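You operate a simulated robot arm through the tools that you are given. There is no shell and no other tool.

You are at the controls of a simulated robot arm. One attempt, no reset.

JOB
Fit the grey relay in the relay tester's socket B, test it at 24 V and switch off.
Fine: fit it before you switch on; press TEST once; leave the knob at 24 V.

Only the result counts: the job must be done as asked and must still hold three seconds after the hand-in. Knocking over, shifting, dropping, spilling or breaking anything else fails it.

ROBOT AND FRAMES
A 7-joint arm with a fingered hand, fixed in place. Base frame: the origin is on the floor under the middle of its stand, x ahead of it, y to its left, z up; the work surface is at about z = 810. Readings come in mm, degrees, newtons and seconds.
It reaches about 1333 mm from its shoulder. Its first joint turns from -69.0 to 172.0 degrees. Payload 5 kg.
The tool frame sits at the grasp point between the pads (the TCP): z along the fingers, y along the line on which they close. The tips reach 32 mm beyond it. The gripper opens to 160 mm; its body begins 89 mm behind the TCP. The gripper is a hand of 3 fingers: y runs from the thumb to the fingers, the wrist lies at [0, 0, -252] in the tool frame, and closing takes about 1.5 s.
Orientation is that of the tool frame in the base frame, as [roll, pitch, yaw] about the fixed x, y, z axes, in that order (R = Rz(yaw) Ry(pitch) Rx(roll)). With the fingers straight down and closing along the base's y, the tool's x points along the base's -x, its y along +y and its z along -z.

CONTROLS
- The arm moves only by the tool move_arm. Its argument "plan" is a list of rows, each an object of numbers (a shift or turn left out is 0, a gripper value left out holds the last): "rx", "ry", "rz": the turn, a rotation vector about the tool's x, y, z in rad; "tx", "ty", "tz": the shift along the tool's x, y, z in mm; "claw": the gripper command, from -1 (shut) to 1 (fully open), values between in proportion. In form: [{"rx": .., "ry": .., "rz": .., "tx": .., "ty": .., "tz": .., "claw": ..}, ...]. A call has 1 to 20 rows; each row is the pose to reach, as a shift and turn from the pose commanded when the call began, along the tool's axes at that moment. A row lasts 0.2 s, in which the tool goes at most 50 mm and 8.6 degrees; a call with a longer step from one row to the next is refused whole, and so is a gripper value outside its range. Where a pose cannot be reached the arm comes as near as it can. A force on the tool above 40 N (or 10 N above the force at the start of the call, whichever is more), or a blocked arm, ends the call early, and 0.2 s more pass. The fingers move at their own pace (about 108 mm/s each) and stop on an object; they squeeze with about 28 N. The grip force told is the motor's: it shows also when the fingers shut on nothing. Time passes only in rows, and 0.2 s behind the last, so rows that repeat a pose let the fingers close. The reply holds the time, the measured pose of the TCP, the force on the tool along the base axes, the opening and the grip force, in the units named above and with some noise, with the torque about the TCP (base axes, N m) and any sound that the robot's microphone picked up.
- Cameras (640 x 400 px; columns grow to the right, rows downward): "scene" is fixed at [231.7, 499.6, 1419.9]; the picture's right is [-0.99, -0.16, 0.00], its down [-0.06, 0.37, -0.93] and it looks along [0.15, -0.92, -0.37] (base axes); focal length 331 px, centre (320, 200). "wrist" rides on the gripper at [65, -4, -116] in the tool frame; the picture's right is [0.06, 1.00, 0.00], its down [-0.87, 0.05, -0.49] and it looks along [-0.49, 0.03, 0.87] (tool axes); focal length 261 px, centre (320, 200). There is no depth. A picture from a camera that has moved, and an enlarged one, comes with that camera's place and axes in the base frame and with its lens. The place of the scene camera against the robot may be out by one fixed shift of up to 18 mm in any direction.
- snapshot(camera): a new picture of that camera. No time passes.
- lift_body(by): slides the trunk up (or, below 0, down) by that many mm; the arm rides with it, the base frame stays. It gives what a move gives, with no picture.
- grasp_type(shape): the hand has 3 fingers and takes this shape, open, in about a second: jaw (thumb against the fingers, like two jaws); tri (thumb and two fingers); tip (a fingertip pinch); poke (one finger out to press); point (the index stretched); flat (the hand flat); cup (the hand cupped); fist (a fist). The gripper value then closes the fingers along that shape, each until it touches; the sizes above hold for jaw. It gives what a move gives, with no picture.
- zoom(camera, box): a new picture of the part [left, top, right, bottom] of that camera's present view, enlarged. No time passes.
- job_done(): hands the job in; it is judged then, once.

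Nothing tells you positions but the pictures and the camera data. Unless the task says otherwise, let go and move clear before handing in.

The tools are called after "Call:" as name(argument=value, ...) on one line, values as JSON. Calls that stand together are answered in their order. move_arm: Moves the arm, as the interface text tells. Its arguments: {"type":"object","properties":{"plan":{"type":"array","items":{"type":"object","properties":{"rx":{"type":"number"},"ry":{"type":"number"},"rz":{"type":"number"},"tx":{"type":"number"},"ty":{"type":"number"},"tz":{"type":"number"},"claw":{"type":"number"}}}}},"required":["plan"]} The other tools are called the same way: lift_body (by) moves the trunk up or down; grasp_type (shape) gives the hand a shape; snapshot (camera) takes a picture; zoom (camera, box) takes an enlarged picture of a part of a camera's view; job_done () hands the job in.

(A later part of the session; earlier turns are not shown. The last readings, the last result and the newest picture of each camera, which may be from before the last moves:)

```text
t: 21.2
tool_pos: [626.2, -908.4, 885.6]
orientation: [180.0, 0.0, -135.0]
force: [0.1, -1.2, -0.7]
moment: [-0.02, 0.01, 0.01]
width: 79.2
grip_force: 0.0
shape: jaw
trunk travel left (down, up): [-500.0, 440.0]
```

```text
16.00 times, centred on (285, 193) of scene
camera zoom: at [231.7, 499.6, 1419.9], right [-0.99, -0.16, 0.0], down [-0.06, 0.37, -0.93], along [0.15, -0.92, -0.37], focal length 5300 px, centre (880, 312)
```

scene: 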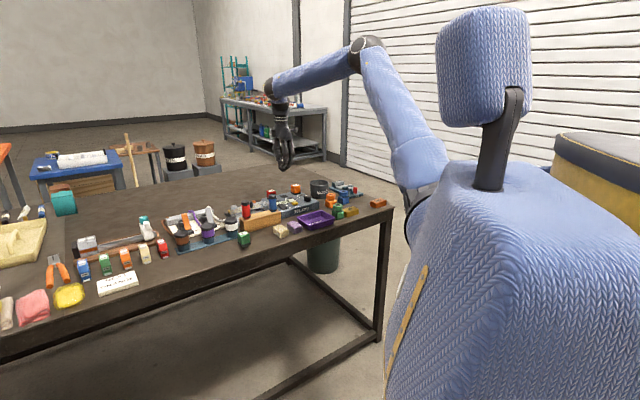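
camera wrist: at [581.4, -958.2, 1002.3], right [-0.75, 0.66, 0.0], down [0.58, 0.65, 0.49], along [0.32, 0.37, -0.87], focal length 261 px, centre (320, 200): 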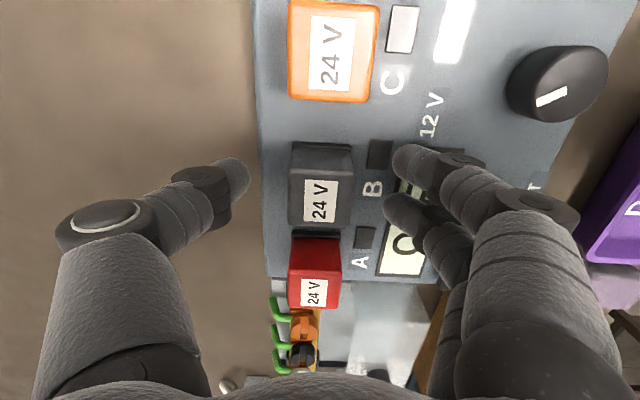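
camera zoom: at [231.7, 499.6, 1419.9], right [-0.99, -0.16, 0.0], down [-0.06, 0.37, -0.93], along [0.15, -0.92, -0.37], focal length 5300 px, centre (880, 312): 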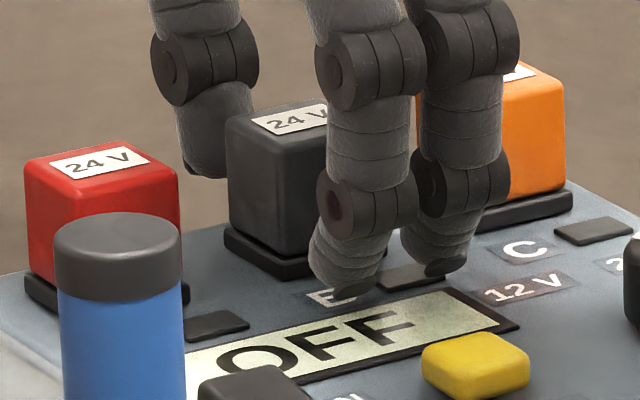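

The relay stands in socket B on its own, matching its neighbours. I'll rise and move over the knob.

Call:
move_arm(plan=[{"tz": -10}, {"tz": -35}, {"tz": -75}, {"tz": -110}, {"tz": -120}, {"tx": 20, "ty": 38, "tz": -120}, {"tx": 40, "ty": 76, "tz": -120}, {"tx": 55, "ty": 106, "tz": -120}, {"tx": 59, "ty": 114, "tz": -120}, {"tx": 59, "ty": 114, "tz": -120}])

Call:
snapshot(camera="wrist")

Call:
zoom(camera="wrist", box=[256, 60, 384, 140])

Call:
zoom(camera="scene", box=[266, 175, 330, 215])

```text
t: 23.4
tool_pos: [502.5, -870.1, 1007.7]
orientation: [-180.0, 0.1, -135.0]
force: [0.7, 0.5, -0.5]
moment: [-0.01, 0.01, -0.01]
width: 79.3
grip_force: 0.1
shape: jaw
trunk travel left (down, up): [-500.0, 440.0]
```

```text
taken
camera wrist: at [458.1, -919.5, 1123.9], right [-0.75, 0.66, 0.0], down [0.58, 0.65, 0.49], along [0.33, 0.37, -0.87], focal length 261 px, centre (320, 200)
```

wrist: 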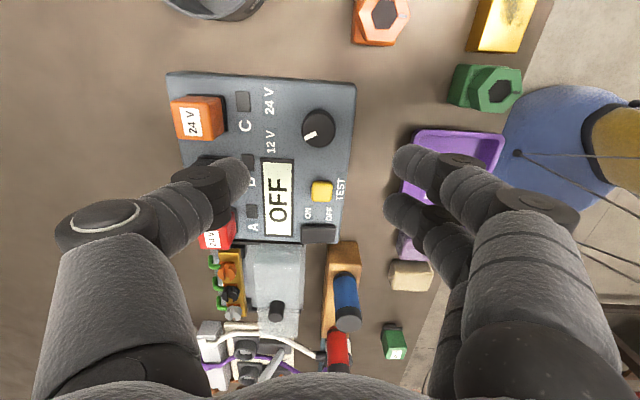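

```text
5.00 times, centred on (320, 100) of wrist
camera zoom: at [458.1, -919.5, 1123.9], right [-0.75, 0.66, 0.0], down [0.58, 0.65, 0.49], along [0.33, 0.37, -0.87], focal length 1303 px, centre (320, 700)
```

zoom: 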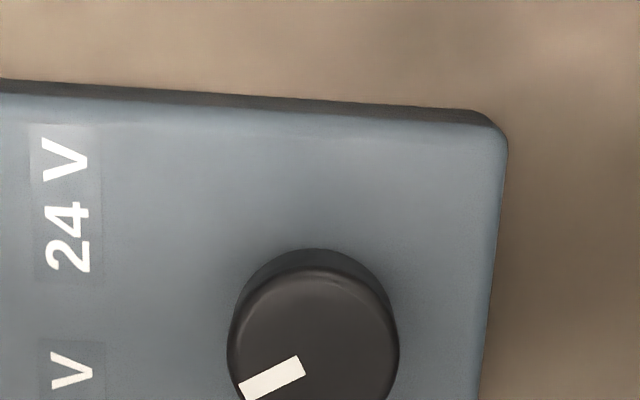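

```text
10.00 times, centred on (298, 195) of scene
camera zoom: at [231.7, 499.6, 1419.9], right [-0.99, -0.16, 0.0], down [-0.06, 0.37, -0.93], along [0.15, -0.92, -0.37], focal length 3312 px, centre (540, 250)
```

zoom: 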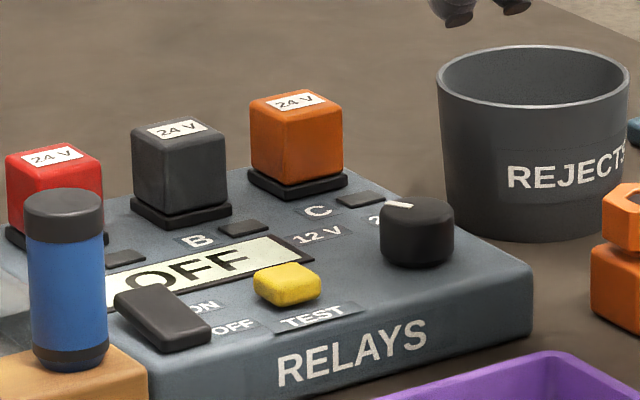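

Call:
zoom(camera="wrist", box=[280, 98, 360, 158])

Call:
zoom(camera="wrist", box=[270, 165, 366, 255])

```text
6.67 times, centred on (320, 128) of wrist
camera zoom: at [458.1, -919.5, 1123.9], right [-0.75, 0.66, 0.0], down [0.58, 0.65, 0.49], along [0.33, 0.37, -0.87], focal length 1738 px, centre (320, 680)
```

zoom: 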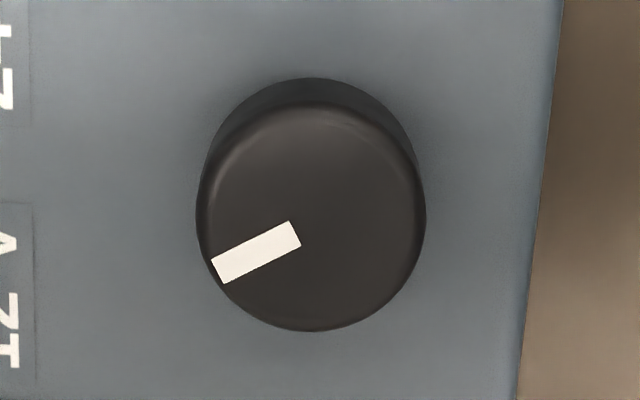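

```text
4.44 times, centred on (318, 210) of wrist
camera zoom: at [458.1, -919.5, 1123.9], right [-0.75, 0.66, 0.0], down [0.58, 0.65, 0.49], along [0.33, 0.37, -0.87], focal length 1158 px, centre (329, 156)
```

zoom: 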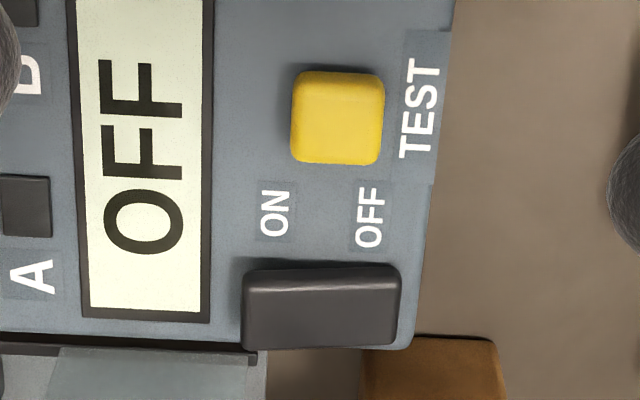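

The knob (34 mm diameter, top z ≈ 865) points 30° to the 12 V side, so it needs about 60° clockwise to reach 24 V. I'll centre on it, pre-turn the hand 30° the other way and come down partway.

Call:
move_arm(plan=[{"tx": -1.5, "ty": -1.3, "rz": -0.13, "claw": -0.25}, {"tx": -1.5, "ty": -1.3, "rz": -0.26, "tz": 10}, {"tx": -1.5, "ty": -1.3, "rz": -0.39, "tz": 25}, {"tx": -1.5, "ty": -1.3, "rz": -0.52, "tz": 45}, {"tx": -1.5, "ty": -1.3, "rz": -0.52, "tz": 70}, {"tx": -1.5, "ty": -1.3, "rz": -0.52, "tz": 85}, {"tx": -1.5, "ty": -1.3, "rz": -0.52, "tz": 85}])

Call:
snapshot(camera="wrist")

Call:
zoom(camera="scene", box=[266, 170, 330, 210])

```text
t: 25.0
tool_pos: [505.4, -866.3, 921.1]
orientation: [-179.9, 0.0, -105.2]
force: [-0.6, 0.1, -0.5]
moment: [-0.02, -0.02, -0.01]
width: 60.4
grip_force: 0.1
shape: jaw
trunk travel left (down, up): [-500.0, 440.0]
```

```text
taken
camera wrist: at [491.2, -931.0, 1036.6], right [-0.98, 0.2, 0.0], down [0.18, 0.85, 0.49], along [0.1, 0.48, -0.87], focal length 261 px, centre (320, 200)
```

wrist: 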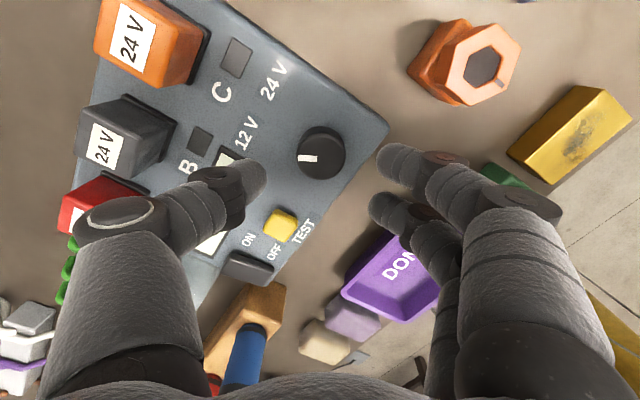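

```text
10.00 times, centred on (298, 190) of scene
camera zoom: at [231.7, 499.6, 1419.9], right [-0.99, -0.16, 0.0], down [-0.06, 0.37, -0.93], along [0.15, -0.92, -0.37], focal length 3312 px, centre (540, 300)
```

zoom: 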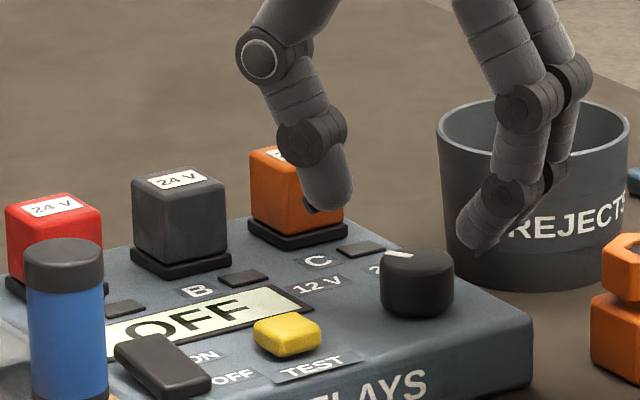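

Call:
zoom(camera="wrist", box=[272, 115, 368, 190])

```text
5.33 times, centred on (320, 152) of wrist
camera zoom: at [491.2, -931.0, 1036.6], right [-0.98, 0.2, 0.0], down [0.18, 0.85, 0.49], along [0.1, 0.48, -0.87], focal length 1390 px, centre (320, 453)
```

zoom: 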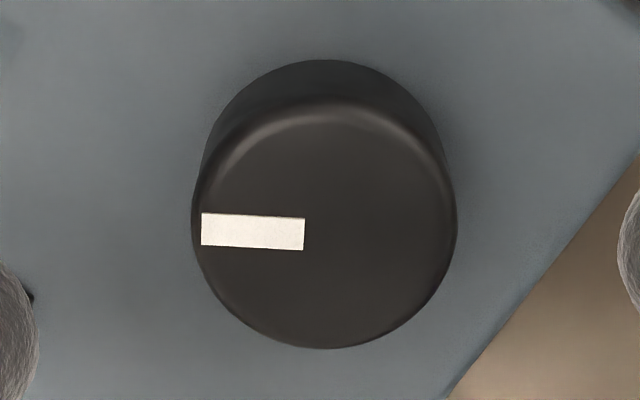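

Call:
move_arm(plan=[{"tx": 2.6, "ty": 0.4, "tz": 8}, {"tx": 2.6, "ty": 0.4, "tz": 18}, {"tx": 2.6, "ty": 0.4, "tz": 22}, {"tx": 2.6, "ty": 0.4, "tz": 22}])

Call:
zoom(camera="wrist", box=[256, 115, 384, 215])

Call:
zoom(camera="scene", box=[286, 175, 326, 200])

```text
t: 26.0
tool_pos: [504.2, -871.0, 899.3]
orientation: [-180.0, 0.0, -105.2]
force: [-0.4, 0.2, 0.2]
moment: [-0.01, -0.01, -0.01]
width: 60.7
grip_force: 0.0
shape: jaw
trunk travel left (down, up): [-500.0, 440.0]
```

```text
4.00 times, centred on (320, 165) of wrist
camera zoom: at [489.6, -935.2, 1016.0], right [-0.98, 0.2, 0.0], down [0.18, 0.85, 0.49], along [0.1, 0.48, -0.87], focal length 1043 px, centre (320, 340)
```

zoom: 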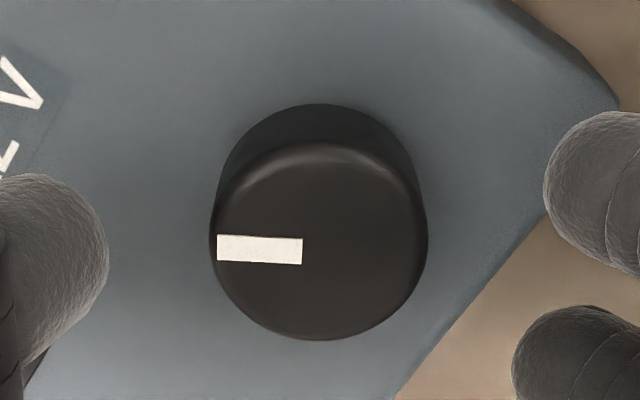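

```text
16.00 times, centred on (306, 188) of scene
camera zoom: at [231.7, 499.6, 1419.9], right [-0.99, -0.16, 0.0], down [-0.06, 0.37, -0.93], along [0.15, -0.92, -0.37], focal length 5300 px, centre (544, 400)
```

zoom: 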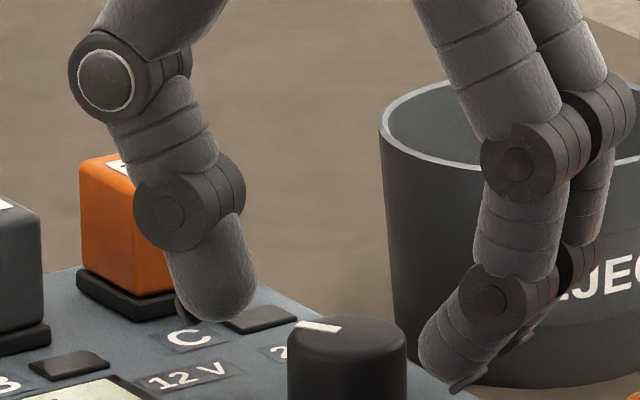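

Call:
move_arm(plan=[{"tz": 0}, {"tz": 0}])

Call:
zoom(camera="wrist", box=[256, 115, 384, 215])

```text
t: 26.6
tool_pos: [504.3, -871.3, 899.4]
orientation: [-179.9, -0.1, -105.3]
force: [0.8, 1.2, 0.3]
moment: [0.0, -0.03, -0.03]
width: 60.5
grip_force: 0.0
shape: jaw
trunk travel left (down, up): [-500.0, 440.0]
```

```text
4.00 times, centred on (320, 165) of wrist
camera zoom: at [489.6, -935.3, 1016.0], right [-0.98, 0.2, 0.0], down [0.18, 0.85, 0.49], along [0.1, 0.48, -0.87], focal length 1043 px, centre (320, 340)
```

zoom: 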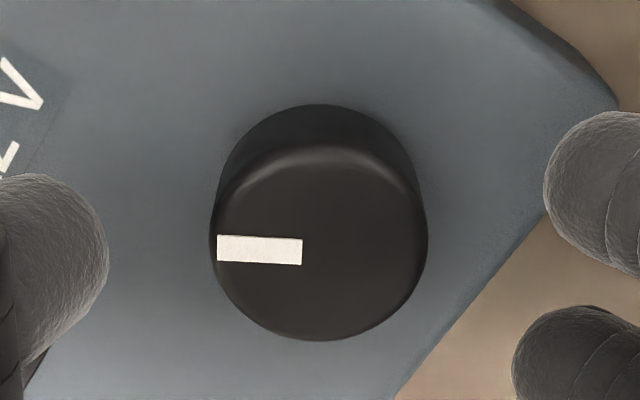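

Now settled; the hand is about 1.5 mm off the knob axis. I'll correct, lower the fingertips beside the knob and close.

Call:
move_arm(plan=[{"tx": -1.5, "tz": 4}, {"tx": -1.5, "tz": 9}, {"tx": -1.5, "tz": 14}, {"tx": -1.5, "tz": 16}, {"tx": -1.5, "tz": 16}, {"tx": -1.5, "tz": 16}])

Call:
snapshot(camera="wrist")

Call:
zoom(camera="scene", box=[286, 180, 326, 205])

```text
t: 28.0
tool_pos: [505.0, -871.8, 883.3]
orientation: [-179.9, 0.0, -105.2]
force: [0.3, 0.9, -0.3]
moment: [-0.03, 0.02, -0.03]
width: 60.2
grip_force: 0.1
shape: jaw
trunk travel left (down, up): [-500.0, 440.0]
```

```text
taken
camera wrist: at [490.5, -934.9, 999.9], right [-0.98, 0.2, 0.0], down [0.18, 0.85, 0.49], along [0.1, 0.48, -0.87], focal length 261 px, centre (320, 200)
```

wrist: 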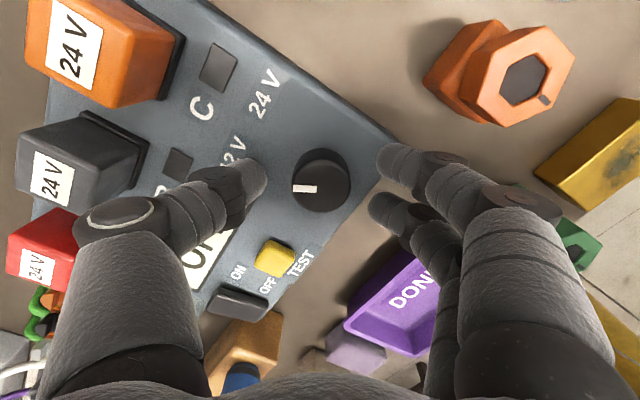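

```text
16.00 times, centred on (306, 192) of scene
camera zoom: at [231.7, 499.6, 1419.9], right [-0.99, -0.16, 0.0], down [-0.06, 0.37, -0.93], along [0.15, -0.92, -0.37], focal length 5300 px, centre (544, 320)
```

zoom: 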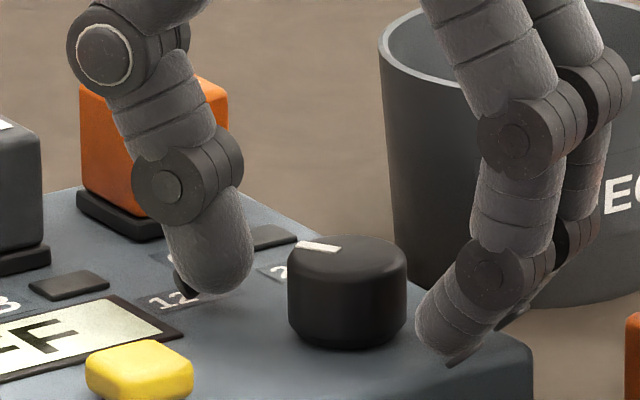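

The fingertips look nearly level with the tester's surface. I'll raise 4 mm for clearance and then close on the knob.

Call:
move_arm(plan=[{"tz": -2}, {"tz": -4}, {"tz": -4, "claw": -0.4}, {"tz": -4, "claw": -0.5}, {"tz": -4, "claw": -0.6}, {"tz": -4, "claw": -0.7}, {"tz": -4, "claw": -0.8}, {"tz": -4, "claw": -0.8}])

Call:
snapshot(camera="wrist")

Call:
zoom(camera="scene", box=[286, 180, 326, 205])

```text
t: 29.8
tool_pos: [504.9, -869.7, 887.4]
orientation: [-180.0, 0.0, -105.1]
force: [1.7, -0.3, -1.1]
moment: [0.01, -0.05, 0.01]
width: 21.9
grip_force: 28.3
shape: jaw
trunk travel left (down, up): [-500.0, 440.0]
```

```text
taken
camera wrist: at [490.5, -934.9, 1003.6], right [-0.98, 0.2, 0.0], down [0.18, 0.85, 0.49], along [0.1, 0.48, -0.87], focal length 261 px, centre (320, 200)
```

wrist: 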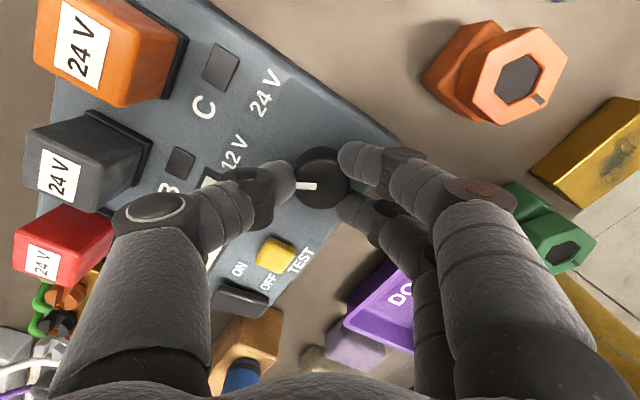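

```text
16.00 times, centred on (306, 192) of scene
camera zoom: at [231.7, 499.6, 1419.9], right [-0.99, -0.16, 0.0], down [-0.06, 0.37, -0.93], along [0.15, -0.92, -0.37], focal length 5300 px, centre (544, 320)
```

zoom: 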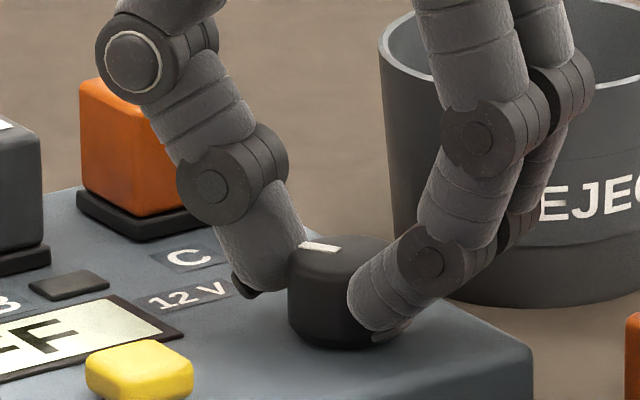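

The knob is gripped at 28 N with almost no side load. I'll turn it clockwise in stages, first about 23°.

Call:
move_arm(plan=[{"rz": 0.08}, {"rz": 0.16}, {"rz": 0.24}, {"rz": 0.32}, {"rz": 0.4}, {"rz": 0.4}, {"rz": 0.4}])

Call:
zoom(camera="wrist", box=[220, 100, 420, 230])

Call:
zoom(camera="scene", box=[286, 180, 326, 205])

```text
t: 31.4
tool_pos: [505.5, -869.8, 887.1]
orientation: [180.0, 0.0, -128.1]
force: [-1.9, -6.4, 3.9]
moment: [-0.12, 0.06, 0.03]
width: 22.1
grip_force: 28.3
shape: jaw
trunk travel left (down, up): [-500.0, 440.0]
```

```text
3.08 times, centred on (320, 165) of wrist
camera zoom: at [466.5, -924.8, 1003.4], right [-0.82, 0.57, 0.0], down [0.49, 0.72, 0.49], along [0.28, 0.41, -0.87], focal length 802 px, centre (320, 308)
```

zoom: 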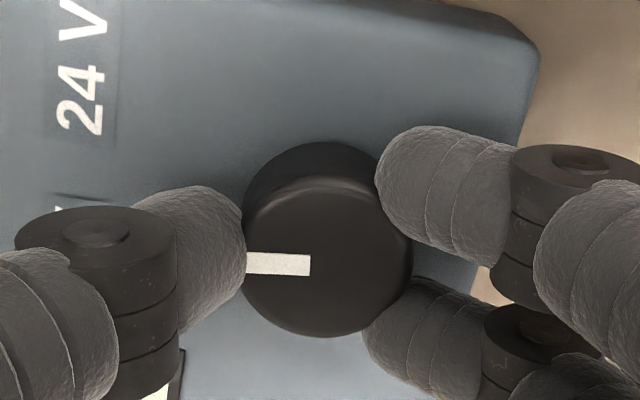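

```text
16.00 times, centred on (306, 192) of scene
camera zoom: at [231.7, 499.6, 1419.9], right [-0.99, -0.16, 0.0], down [-0.06, 0.37, -0.93], along [0.15, -0.92, -0.37], focal length 5300 px, centre (544, 320)
```

zoom: 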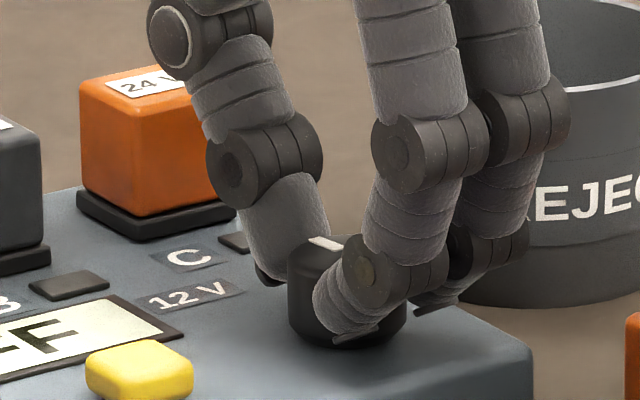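

The knob turns with the hand. I'll continue the rest of the way to about 60° in total.

Call:
move_arm(plan=[{"rz": 0.08}, {"rz": 0.16}, {"rz": 0.24}, {"rz": 0.32}, {"rz": 0.4}, {"rz": 0.48}, {"rz": 0.56}, {"rz": 0.63}, {"rz": 0.63}, {"rz": 0.63}])

Call:
zoom(camera="wrist", box=[200, 70, 440, 230])

Call:
zoom(camera="scene", box=[286, 180, 326, 205])

```text
t: 33.6
tool_pos: [503.9, -870.4, 887.5]
orientation: [-180.0, 0.0, -164.2]
force: [-6.1, -5.4, 1.2]
moment: [-0.08, 0.13, 0.04]
width: 22.0
grip_force: 27.8
shape: jaw
trunk travel left (down, up): [-500.0, 440.0]
```

```text
2.50 times, centred on (320, 150) of wrist
camera zoom: at [441.6, -892.8, 1003.5], right [-0.33, 0.94, 0.0], down [0.82, 0.29, 0.49], along [0.46, 0.16, -0.87], focal length 652 px, centre (320, 325)
```

zoom: 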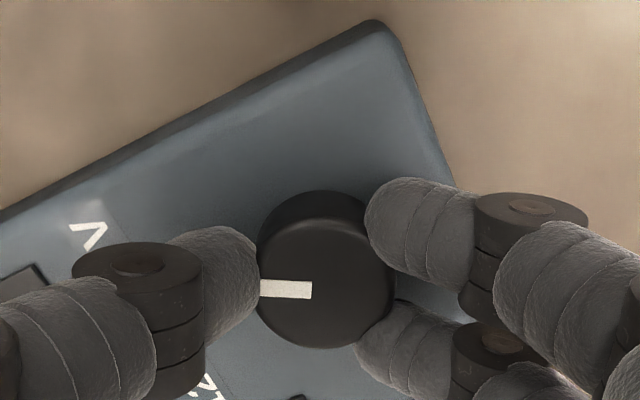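

```text
16.00 times, centred on (306, 192) of scene
camera zoom: at [231.7, 499.6, 1419.9], right [-0.99, -0.16, 0.0], down [-0.06, 0.37, -0.93], along [0.15, -0.92, -0.37], focal length 5300 px, centre (544, 320)
```

zoom: 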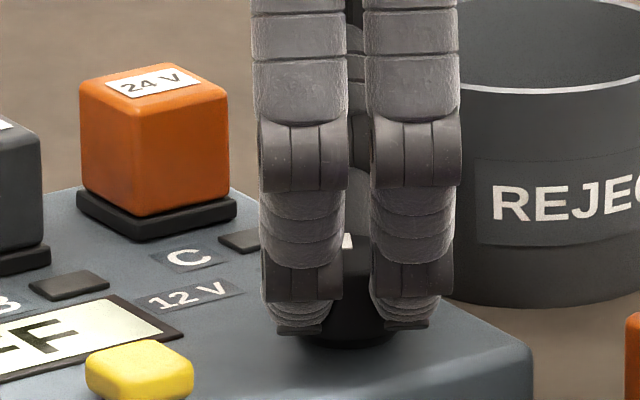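

Call:
move_arm(plan=[{"tz": 0, "claw": -0.5}, {"tz": 0, "claw": -0.25}, {"tz": 0, "claw": -0.25}, {"tz": -10}, {"tz": -30}, {"tz": -60}, {"tz": -90}, {"tz": -110}, {"tz": -110}, {"tz": -110}])

Call:
snapshot(camera="wrist")

Call:
zoom(camera="scene", box=[266, 175, 330, 215])

```text
t: 35.8
tool_pos: [505.7, -870.3, 997.4]
orientation: [-180.0, 0.1, -164.3]
force: [0.6, 0.4, -0.5]
moment: [-0.01, -0.01, -0.01]
width: 59.7
grip_force: 0.1
shape: jaw
trunk travel left (down, up): [-500.0, 440.0]
```

```text
taken
camera wrist: at [442.8, -892.3, 1113.7], right [-0.33, 0.94, 0.0], down [0.82, 0.29, 0.49], along [0.46, 0.16, -0.87], focal length 261 px, centre (320, 200)
```

wrist: 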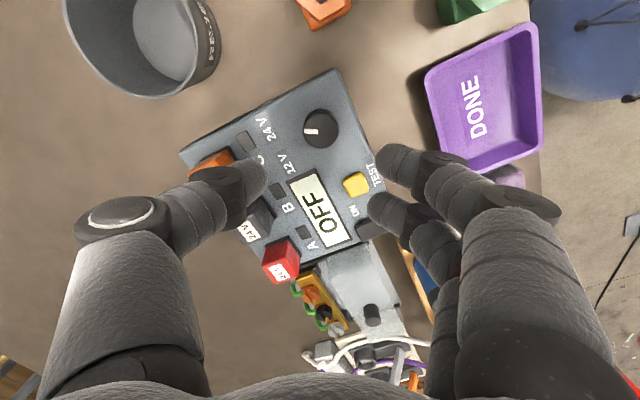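

```text
10.00 times, centred on (298, 195) of scene
camera zoom: at [231.7, 499.6, 1419.9], right [-0.99, -0.16, 0.0], down [-0.06, 0.37, -0.93], along [0.15, -0.92, -0.37], focal length 3312 px, centre (540, 250)
```

zoom: 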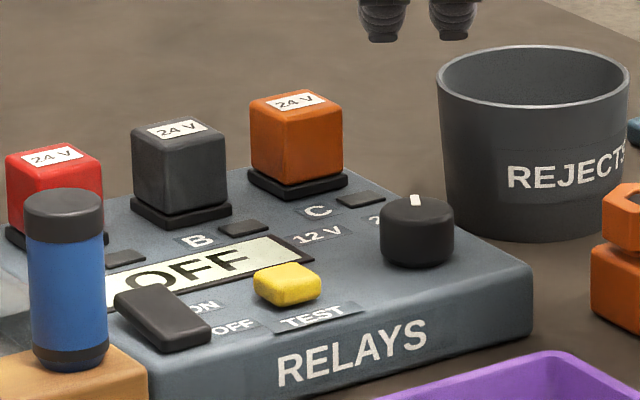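

Call:
zoom(camera="wrist", box=[240, 90, 360, 165])

Call:
zoom(camera="scene", box=[293, 187, 317, 202])

```text
5.33 times, centred on (300, 128) of wrist
camera zoom: at [442.8, -892.3, 1113.7], right [-0.33, 0.94, 0.0], down [0.82, 0.29, 0.49], along [0.46, 0.16, -0.87], focal length 1390 px, centre (427, 587)
```

zoom: 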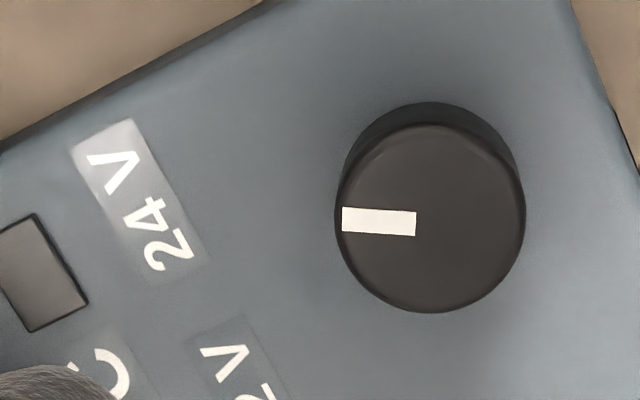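

```text
16.00 times, centred on (305, 194) of scene
camera zoom: at [231.7, 499.6, 1419.9], right [-0.99, -0.16, 0.0], down [-0.06, 0.37, -0.93], along [0.15, -0.92, -0.37], focal length 5300 px, centre (560, 288)
```

zoom: 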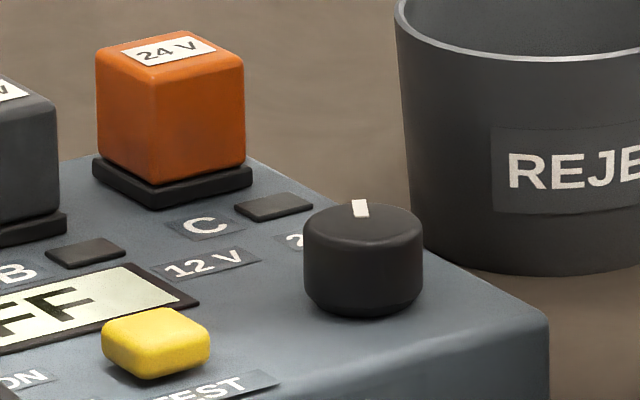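

The pointer now sits at the mirror position on the 24 V side (within 1°). Next I'll form the poke shape and see where the pressing fingertip is.

Call:
grasp_type(shape="poke")

Call:
snapshot(camera="wrist")

Call:
snapshot(camera="scene")

Call:
zoom(camera="scene", box=[250, 80, 410, 220])

```text
t: 36.7
tool_pos: [505.6, -871.2, 997.5]
orientation: [-179.9, 0.0, -164.1]
force: [0.1, 1.2, 0.0]
moment: [-0.01, 0.03, 0.01]
width: 0.0
grip_force: 0.1
shape: poke
trunk travel left (down, up): [-500.0, 440.0]
```

```text
taken
camera wrist: at [442.9, -892.5, 1113.3], right [-0.33, 0.94, 0.0], down [0.82, 0.29, 0.49], along [0.46, 0.16, -0.87], focal length 261 px, centre (320, 200)
```

wrist: 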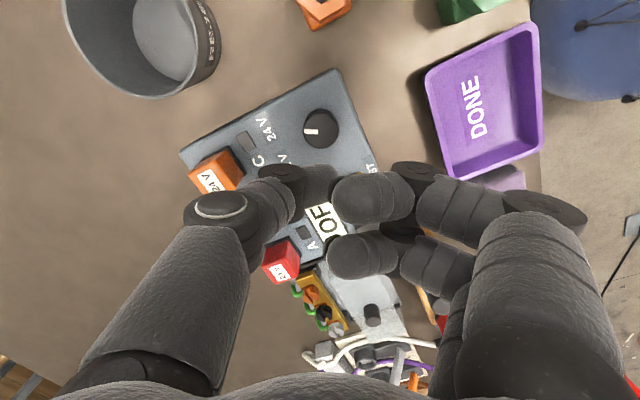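

```text
taken
```

scene: 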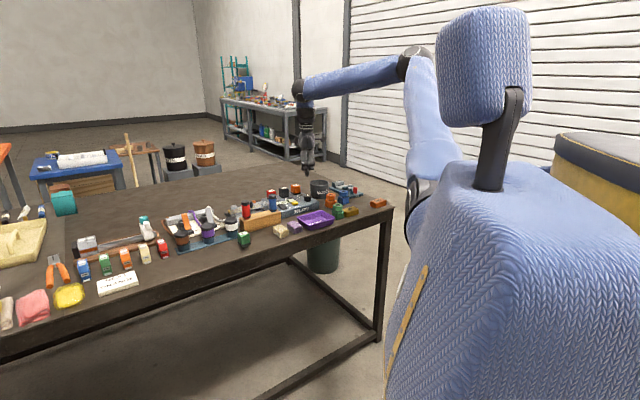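

```text
2.86 times, centred on (330, 150) of scene
camera zoom: at [231.7, 499.6, 1419.9], right [-0.99, -0.16, 0.0], down [-0.06, 0.37, -0.93], along [0.15, -0.92, -0.37], focal length 946 px, centre (291, 343)
```

zoom: 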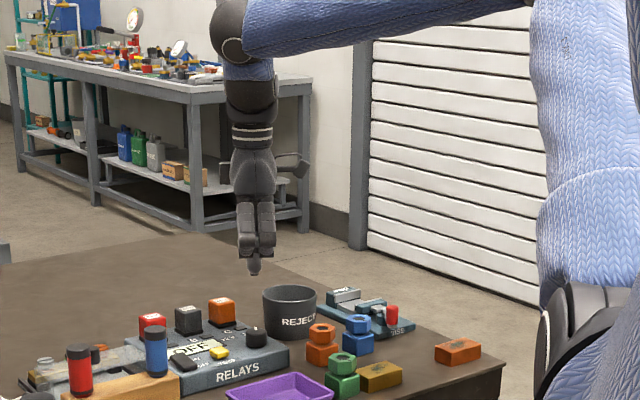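

Call:
zoom(camera="scene", box=[294, 130, 334, 180])

Call:
zoom(camera="wrist", box=[240, 130, 400, 230])

```text
8.00 times, centred on (314, 155) of scene
camera zoom: at [231.7, 499.6, 1419.9], right [-0.99, -0.16, 0.0], down [-0.06, 0.37, -0.93], along [0.15, -0.92, -0.37], focal length 2650 px, centre (368, 560)
```

zoom: 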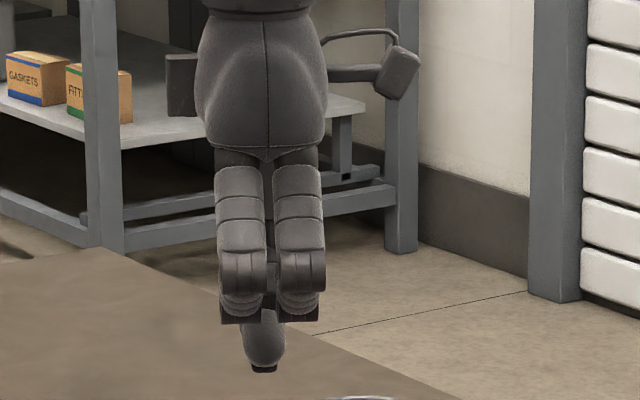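

```text
4.00 times, centred on (320, 180) of wrist
camera zoom: at [442.9, -892.5, 1113.3], right [-0.33, 0.94, 0.0], down [0.82, 0.29, 0.49], along [0.46, 0.16, -0.87], focal length 1043 px, centre (320, 280)
```

zoom: 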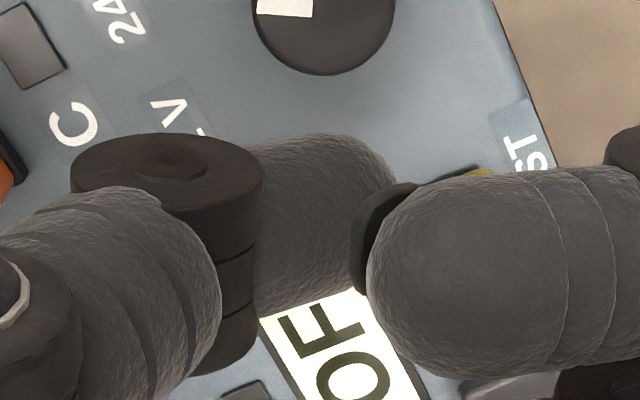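

In the poke shape the thumb sticks out about 40 mm below the grasp point while the other fingers curl away. I'll move above the switch and turn the hand so the fingers face away from the fuses, then check the thumb tip from both cameras.

Call:
move_arm(plan=[{"rz": -0.1, "tx": -12, "ty": 6}, {"rz": -0.2, "tx": -24, "ty": 12}, {"rz": -0.3, "tx": -36, "ty": 18}, {"rz": -0.4, "tx": -48, "ty": 24}, {"rz": -0.5, "tx": -60, "ty": 30}, {"rz": -0.6, "tx": -72, "ty": 36}, {"rz": -0.7, "tx": -84, "ty": 42}, {"rz": -0.8, "tx": -96, "ty": 48}, {"rz": -0.9, "tx": -108, "ty": 54}, {"rz": -1.03, "tx": -122, "ty": 61.6}, {"rz": -1.03, "tx": -122, "ty": 61.6}, {"rz": -1.03, "tx": -122, "ty": 61.6}])

Call:
snapshot(camera="wrist")

Call:
zoom(camera="scene", box=[254, 140, 334, 215])

```text
t: 39.3
tool_pos: [604.9, -776.2, 996.8]
orientation: [-180.0, 0.0, -105.3]
force: [0.5, 0.5, 1.0]
moment: [0.0, -0.01, 0.03]
width: 0.0
grip_force: 0.0
shape: poke
trunk travel left (down, up): [-500.0, 440.0]
```

```text
taken
camera wrist: at [590.9, -840.2, 1113.8], right [-0.98, 0.2, 0.0], down [0.17, 0.85, 0.49], along [0.1, 0.48, -0.87], focal length 261 px, centre (320, 200)
```

wrist: 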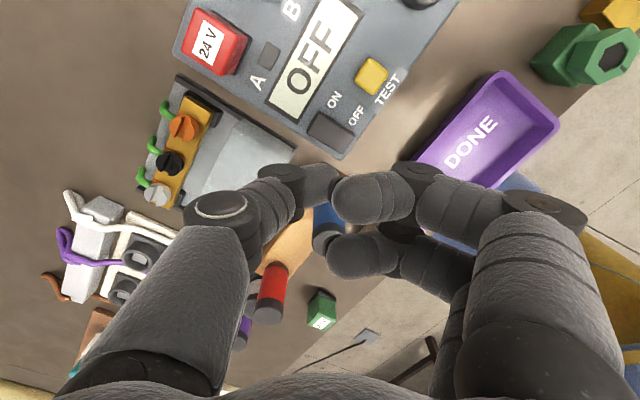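

```text
5.33 times, centred on (294, 178) of scene
camera zoom: at [231.7, 499.6, 1419.9], right [-0.99, -0.16, 0.0], down [-0.06, 0.37, -0.93], along [0.15, -0.92, -0.37], focal length 1767 px, centre (459, 320)
```

zoom: 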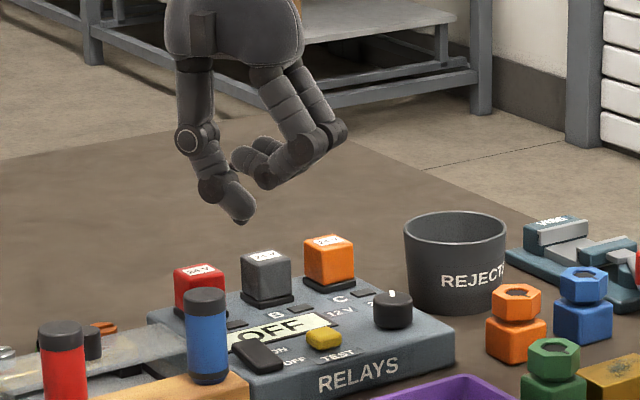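

The thumb tip hangs straight below the grasp point, about 38 mm down, and is over the ON end of the rocker. I'll go down to just above it and check.

Call:
move_arm(plan=[{"tx": 0.5, "tz": 30}, {"tx": 0.5, "tz": 60}, {"tx": 0.5, "tz": 80}, {"tx": 0.5, "tz": 90}, {"tx": 0.5, "tz": 90}, {"tx": 0.5, "tz": 90}])

Call:
snapshot(camera="wrist")

Call:
zoom(camera="scene", box=[266, 180, 314, 210])

```text
t: 40.7
tool_pos: [604.8, -777.5, 906.8]
orientation: [-180.0, 0.0, -105.2]
force: [0.2, 0.0, 0.3]
moment: [0.01, 0.03, -0.01]
width: 0.0
grip_force: 0.1
shape: poke
trunk travel left (down, up): [-500.0, 440.0]
```

```text
taken
camera wrist: at [591.1, -842.1, 1023.6], right [-0.98, 0.2, 0.0], down [0.18, 0.85, 0.49], along [0.1, 0.48, -0.87], focal length 261 px, centre (320, 200)
```

wrist: 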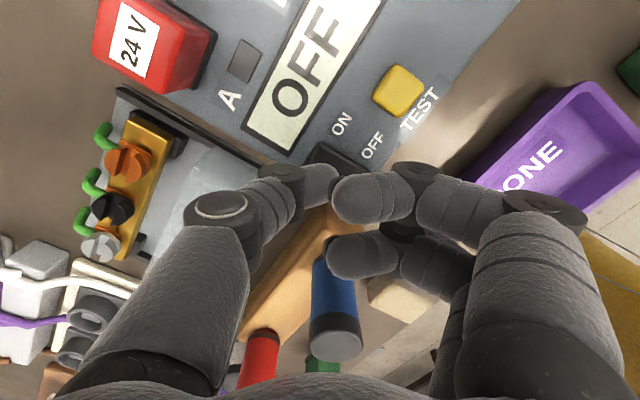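

```text
13.33 times, centred on (290, 195) of scene
camera zoom: at [231.7, 499.6, 1419.9], right [-0.99, -0.16, 0.0], down [-0.06, 0.37, -0.93], along [0.15, -0.92, -0.37], focal length 4416 px, centre (720, 267)
```

zoom: 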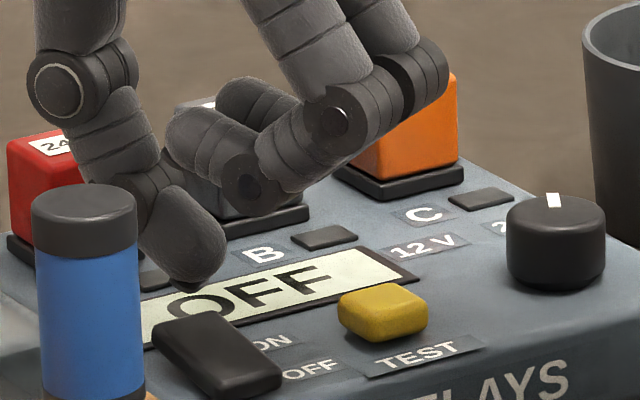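

The tip is a few millimetres from the ON end's edge. I'll shift 3 mm inward and lower gently until I feel contact.

Call:
move_arm(plan=[{"tx": 1.1, "ty": 4.1, "tz": 3}, {"tx": 1.1, "ty": 4.1, "tz": 6}, {"tx": 1.1, "ty": 4.1, "tz": 9}, {"tx": 1.1, "ty": 4.1, "tz": 10.5}, {"tx": 1.1, "ty": 4.1, "tz": 12}, {"tx": 1.1, "ty": 4.1, "tz": 12}])

Call:
zoom(camera="scene", box=[266, 180, 314, 210])

```text
t: 42.1
tool_pos: [601.6, -778.1, 894.6]
orientation: [-180.0, 0.1, -105.2]
force: [0.2, -0.8, 0.3]
moment: [-0.02, -0.02, -0.02]
width: 0.0
grip_force: 0.1
shape: poke
trunk travel left (down, up): [-500.0, 440.0]
```

```text
13.33 times, centred on (290, 195) of scene
camera zoom: at [231.7, 499.6, 1419.9], right [-0.99, -0.16, 0.0], down [-0.06, 0.37, -0.93], along [0.15, -0.92, -0.37], focal length 4416 px, centre (720, 267)
```

zoom: 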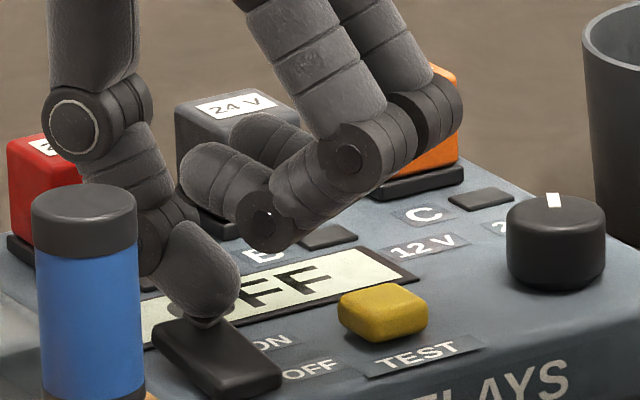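

Call:
move_arm(plan=[{"tz": 1}, {"tz": 2}, {"tz": 3}, {"tz": 4}, {"tz": 4}])

Call:
zoom(camera="scene", box=[266, 180, 314, 210])

```text
t: 43.3
tool_pos: [601.0, -777.5, 890.8]
orientation: [-180.0, 0.0, -105.1]
force: [-0.5, 0.1, 0.0]
moment: [0.0, 0.0, 0.0]
width: 0.3
grip_force: 0.2
shape: poke
trunk travel left (down, up): [-500.0, 440.0]
```

```text
13.33 times, centred on (290, 195) of scene
camera zoom: at [231.7, 499.6, 1419.9], right [-0.99, -0.16, 0.0], down [-0.06, 0.37, -0.93], along [0.15, -0.92, -0.37], focal length 4416 px, centre (720, 267)
```

zoom: 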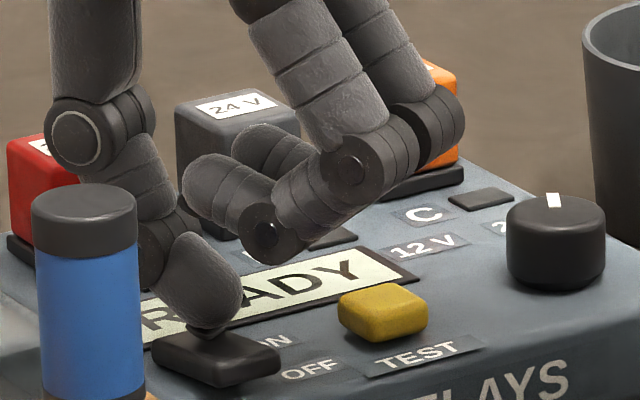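

The display now reads READY, so the tester is on. I'll lift off and move over the yellow TEST button.

Call:
move_arm(plan=[{"tz": -8}, {"tz": -20}, {"tz": -30}, {"tx": 15, "ty": 14, "tz": -30}, {"tx": 32, "ty": 29, "tz": -30}, {"tx": 47.3, "ty": 42.9, "tz": -30}, {"tx": 47.3, "ty": 42.9, "tz": -30}, {"tx": 47.3, "ty": 42.9, "tz": -30}])

Call:
snapshot(camera="wrist")

Call:
zoom(camera="scene", box=[266, 180, 314, 210])

```text
t: 45.1
tool_pos: [546.0, -813.1, 922.5]
orientation: [179.9, 0.0, -105.2]
force: [-0.2, 0.7, 0.0]
moment: [0.0, 0.0, 0.01]
width: 0.2
grip_force: 0.1
shape: poke
trunk travel left (down, up): [-500.0, 440.0]
```

```text
taken
camera wrist: at [532.2, -877.0, 1038.4], right [-0.98, 0.2, 0.0], down [0.18, 0.85, 0.49], along [0.1, 0.48, -0.87], focal length 261 px, centre (320, 200)
```

wrist: 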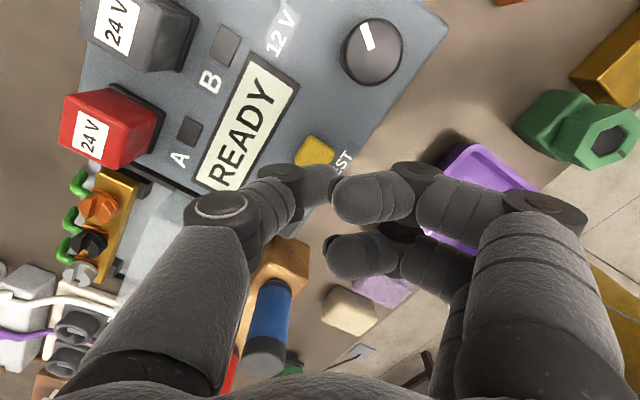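

```text
13.33 times, centred on (290, 195) of scene
camera zoom: at [231.7, 499.6, 1419.9], right [-0.99, -0.16, 0.0], down [-0.06, 0.37, -0.93], along [0.15, -0.92, -0.37], focal length 4416 px, centre (720, 267)
```

zoom: 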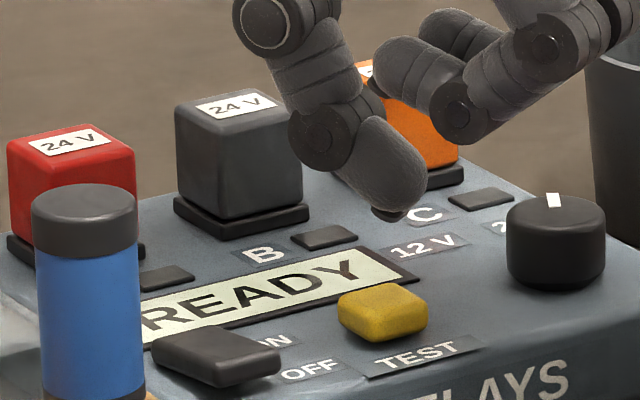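

READY is still shown and the tip is over TEST. I'll make one smooth press downward.

Call:
move_arm(plan=[{"tx": -1.7, "ty": -1, "tz": 8}, {"tx": -1.7, "ty": -1, "tz": 16}, {"tx": -1.7, "ty": -1, "tz": 22}, {"tx": -1.7, "ty": -1, "tz": 25}, {"tx": -1.7, "ty": -1, "tz": 27}, {"tx": -1.7, "ty": -1, "tz": 28}, {"tx": -1.7, "ty": -1, "tz": 29}, {"tx": -1.7, "ty": -1, "tz": 30}, {"tx": -1.7, "ty": -1, "tz": 30}])

Call:
zoom(camera="scene", box=[266, 180, 314, 210])

```text
t: 47.1
tool_pos: [547.9, -811.4, 890.8]
orientation: [180.0, 0.0, -105.2]
force: [-0.5, -0.6, 1.9]
moment: [0.02, 0.03, 0.03]
width: 0.0
grip_force: 0.1
shape: poke
trunk travel left (down, up): [-500.0, 440.0]
```

```text
13.33 times, centred on (290, 195) of scene
camera zoom: at [231.7, 499.6, 1419.9], right [-0.99, -0.16, 0.0], down [-0.06, 0.37, -0.93], along [0.15, -0.92, -0.37], focal length 4416 px, centre (720, 267)
```

zoom: 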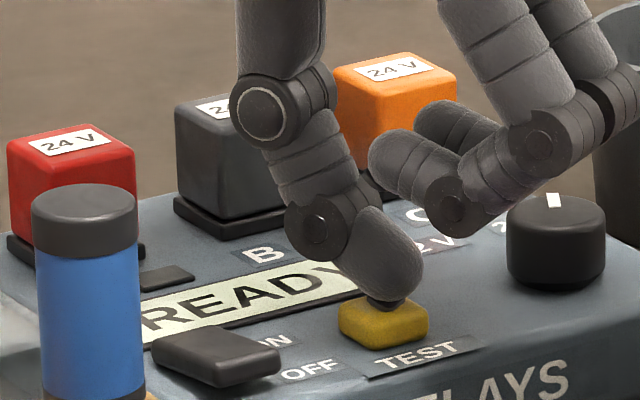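

Contact just begins and READY is still displayed. I'll continue the same press deeper.

Call:
move_arm(plan=[{"tz": 1}, {"tz": 2}, {"tz": 3}, {"tz": 3}])

Call:
zoom(camera="scene", box=[266, 180, 314, 210])

```text
t: 48.1
tool_pos: [549.3, -810.0, 888.8]
orientation: [180.0, 0.1, -105.2]
force: [0.3, 0.1, 3.9]
moment: [0.06, 0.01, -0.02]
width: 0.4
grip_force: 0.0
shape: poke
trunk travel left (down, up): [-500.0, 440.0]
heard: click
```

```text
13.33 times, centred on (290, 195) of scene
camera zoom: at [231.7, 499.6, 1419.9], right [-0.99, -0.16, 0.0], down [-0.06, 0.37, -0.93], along [0.15, -0.92, -0.37], focal length 4416 px, centre (720, 267)
```

zoom: 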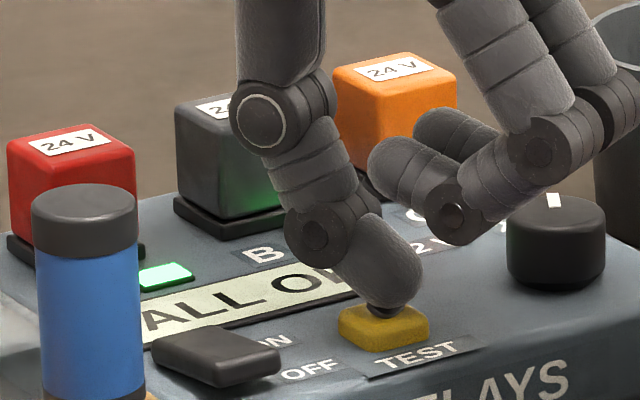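

A click was heard, the display reads "ALL O…" and lamps are green. I'll lift straight off the button and check the result.

Call:
move_arm(plan=[{"tz": -3}, {"tz": -8}, {"tz": -18}, {"tz": -30}, {"tz": -36}, {"tz": -36}])

Call:
snapshot(camera="wrist")

Call:
zoom(camera="scene", box=[266, 180, 314, 210])

```text
t: 49.5
tool_pos: [547.9, -811.0, 922.6]
orientation: [-180.0, 0.0, -105.2]
force: [0.3, 0.1, 0.8]
moment: [0.02, -0.01, -0.02]
width: 0.0
grip_force: 0.0
shape: poke
trunk travel left (down, up): [-500.0, 440.0]
```

```text
taken
camera wrist: at [533.5, -876.4, 1039.7], right [-0.98, 0.2, 0.0], down [0.18, 0.85, 0.49], along [0.1, 0.48, -0.87], focal length 261 px, centre (320, 200)
```

wrist: 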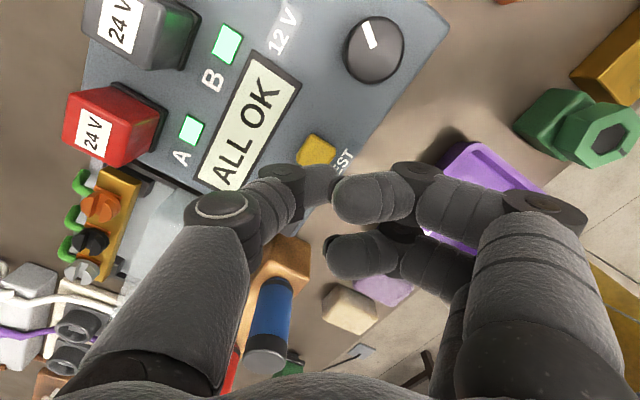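

```text
13.33 times, centred on (290, 195) of scene
camera zoom: at [231.7, 499.6, 1419.9], right [-0.99, -0.16, 0.0], down [-0.06, 0.37, -0.93], along [0.15, -0.92, -0.37], focal length 4416 px, centre (720, 267)
```

zoom: 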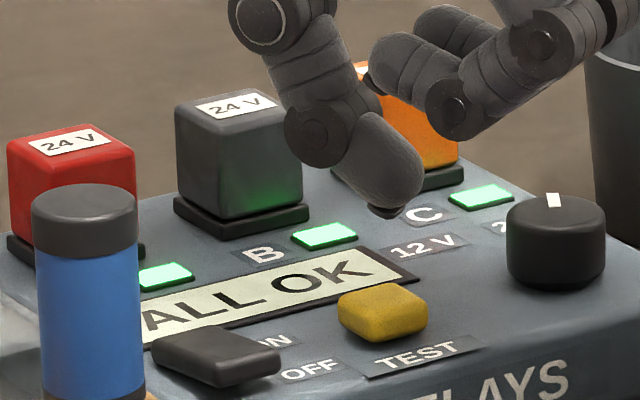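

ALL OK with lamps A, B and C green, and the knob on 24 V. Now I'll move over the OFF end of the rocker.

Call:
move_arm(plan=[{"tx": -18, "ty": -7.5}, {"tx": -38, "ty": -15.5}, {"tx": -56.5, "ty": -22.8}, {"tx": -56.5, "ty": -22.8}, {"tx": -56.5, "ty": -22.8}])

Call:
snapshot(camera="wrist")

Call:
zoom(camera="scene", box=[266, 180, 314, 210])

```text
t: 50.7
tool_pos: [583.9, -763.7, 924.7]
orientation: [180.0, 0.0, -105.2]
force: [-0.1, -1.0, -0.4]
moment: [0.0, 0.02, 0.0]
width: 0.0
grip_force: 0.0
shape: poke
trunk travel left (down, up): [-500.0, 440.0]
```

```text
taken
camera wrist: at [570.4, -827.7, 1040.8], right [-0.98, 0.2, 0.0], down [0.18, 0.85, 0.49], along [0.1, 0.48, -0.87], focal length 261 px, centre (320, 200)
```

wrist: 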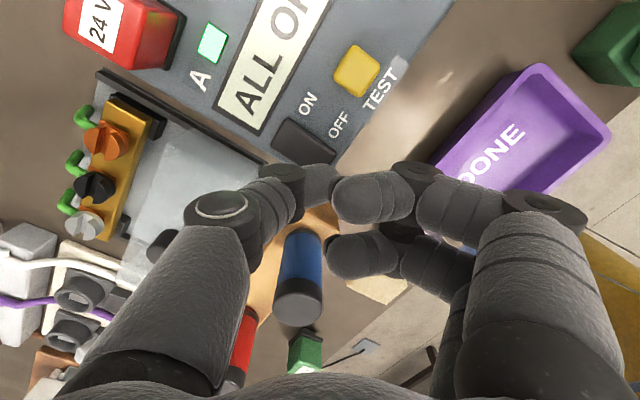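

```text
13.33 times, centred on (290, 195) of scene
camera zoom: at [231.7, 499.6, 1419.9], right [-0.99, -0.16, 0.0], down [-0.06, 0.37, -0.93], along [0.15, -0.92, -0.37], focal length 4416 px, centre (720, 267)
```

zoom: 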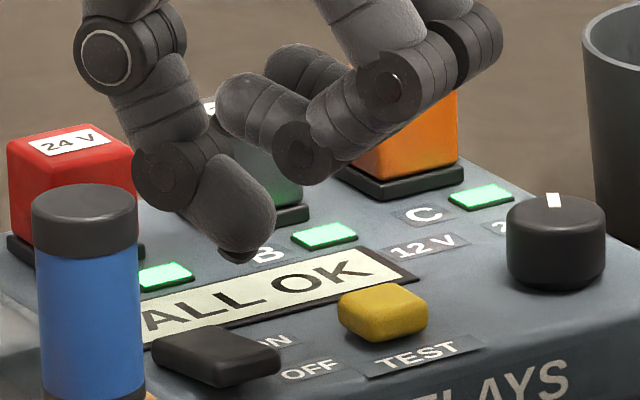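

Call:
zoom(camera="wrist", box=[264, 100, 360, 175])

```text
5.33 times, centred on (312, 138) of wrist
camera zoom: at [570.4, -827.7, 1040.8], right [-0.98, 0.2, 0.0], down [0.18, 0.85, 0.49], along [0.1, 0.48, -0.87], focal length 1390 px, centre (363, 533)
```

zoom: 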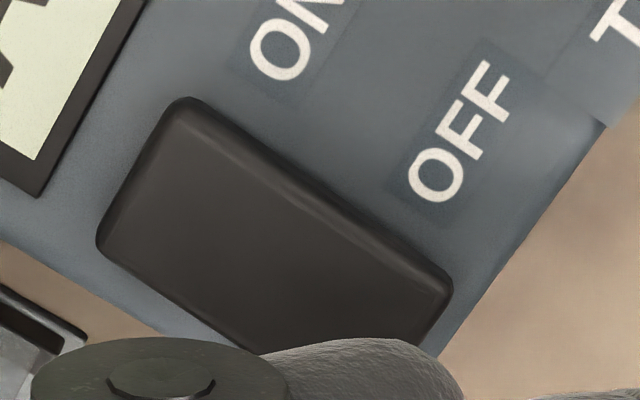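

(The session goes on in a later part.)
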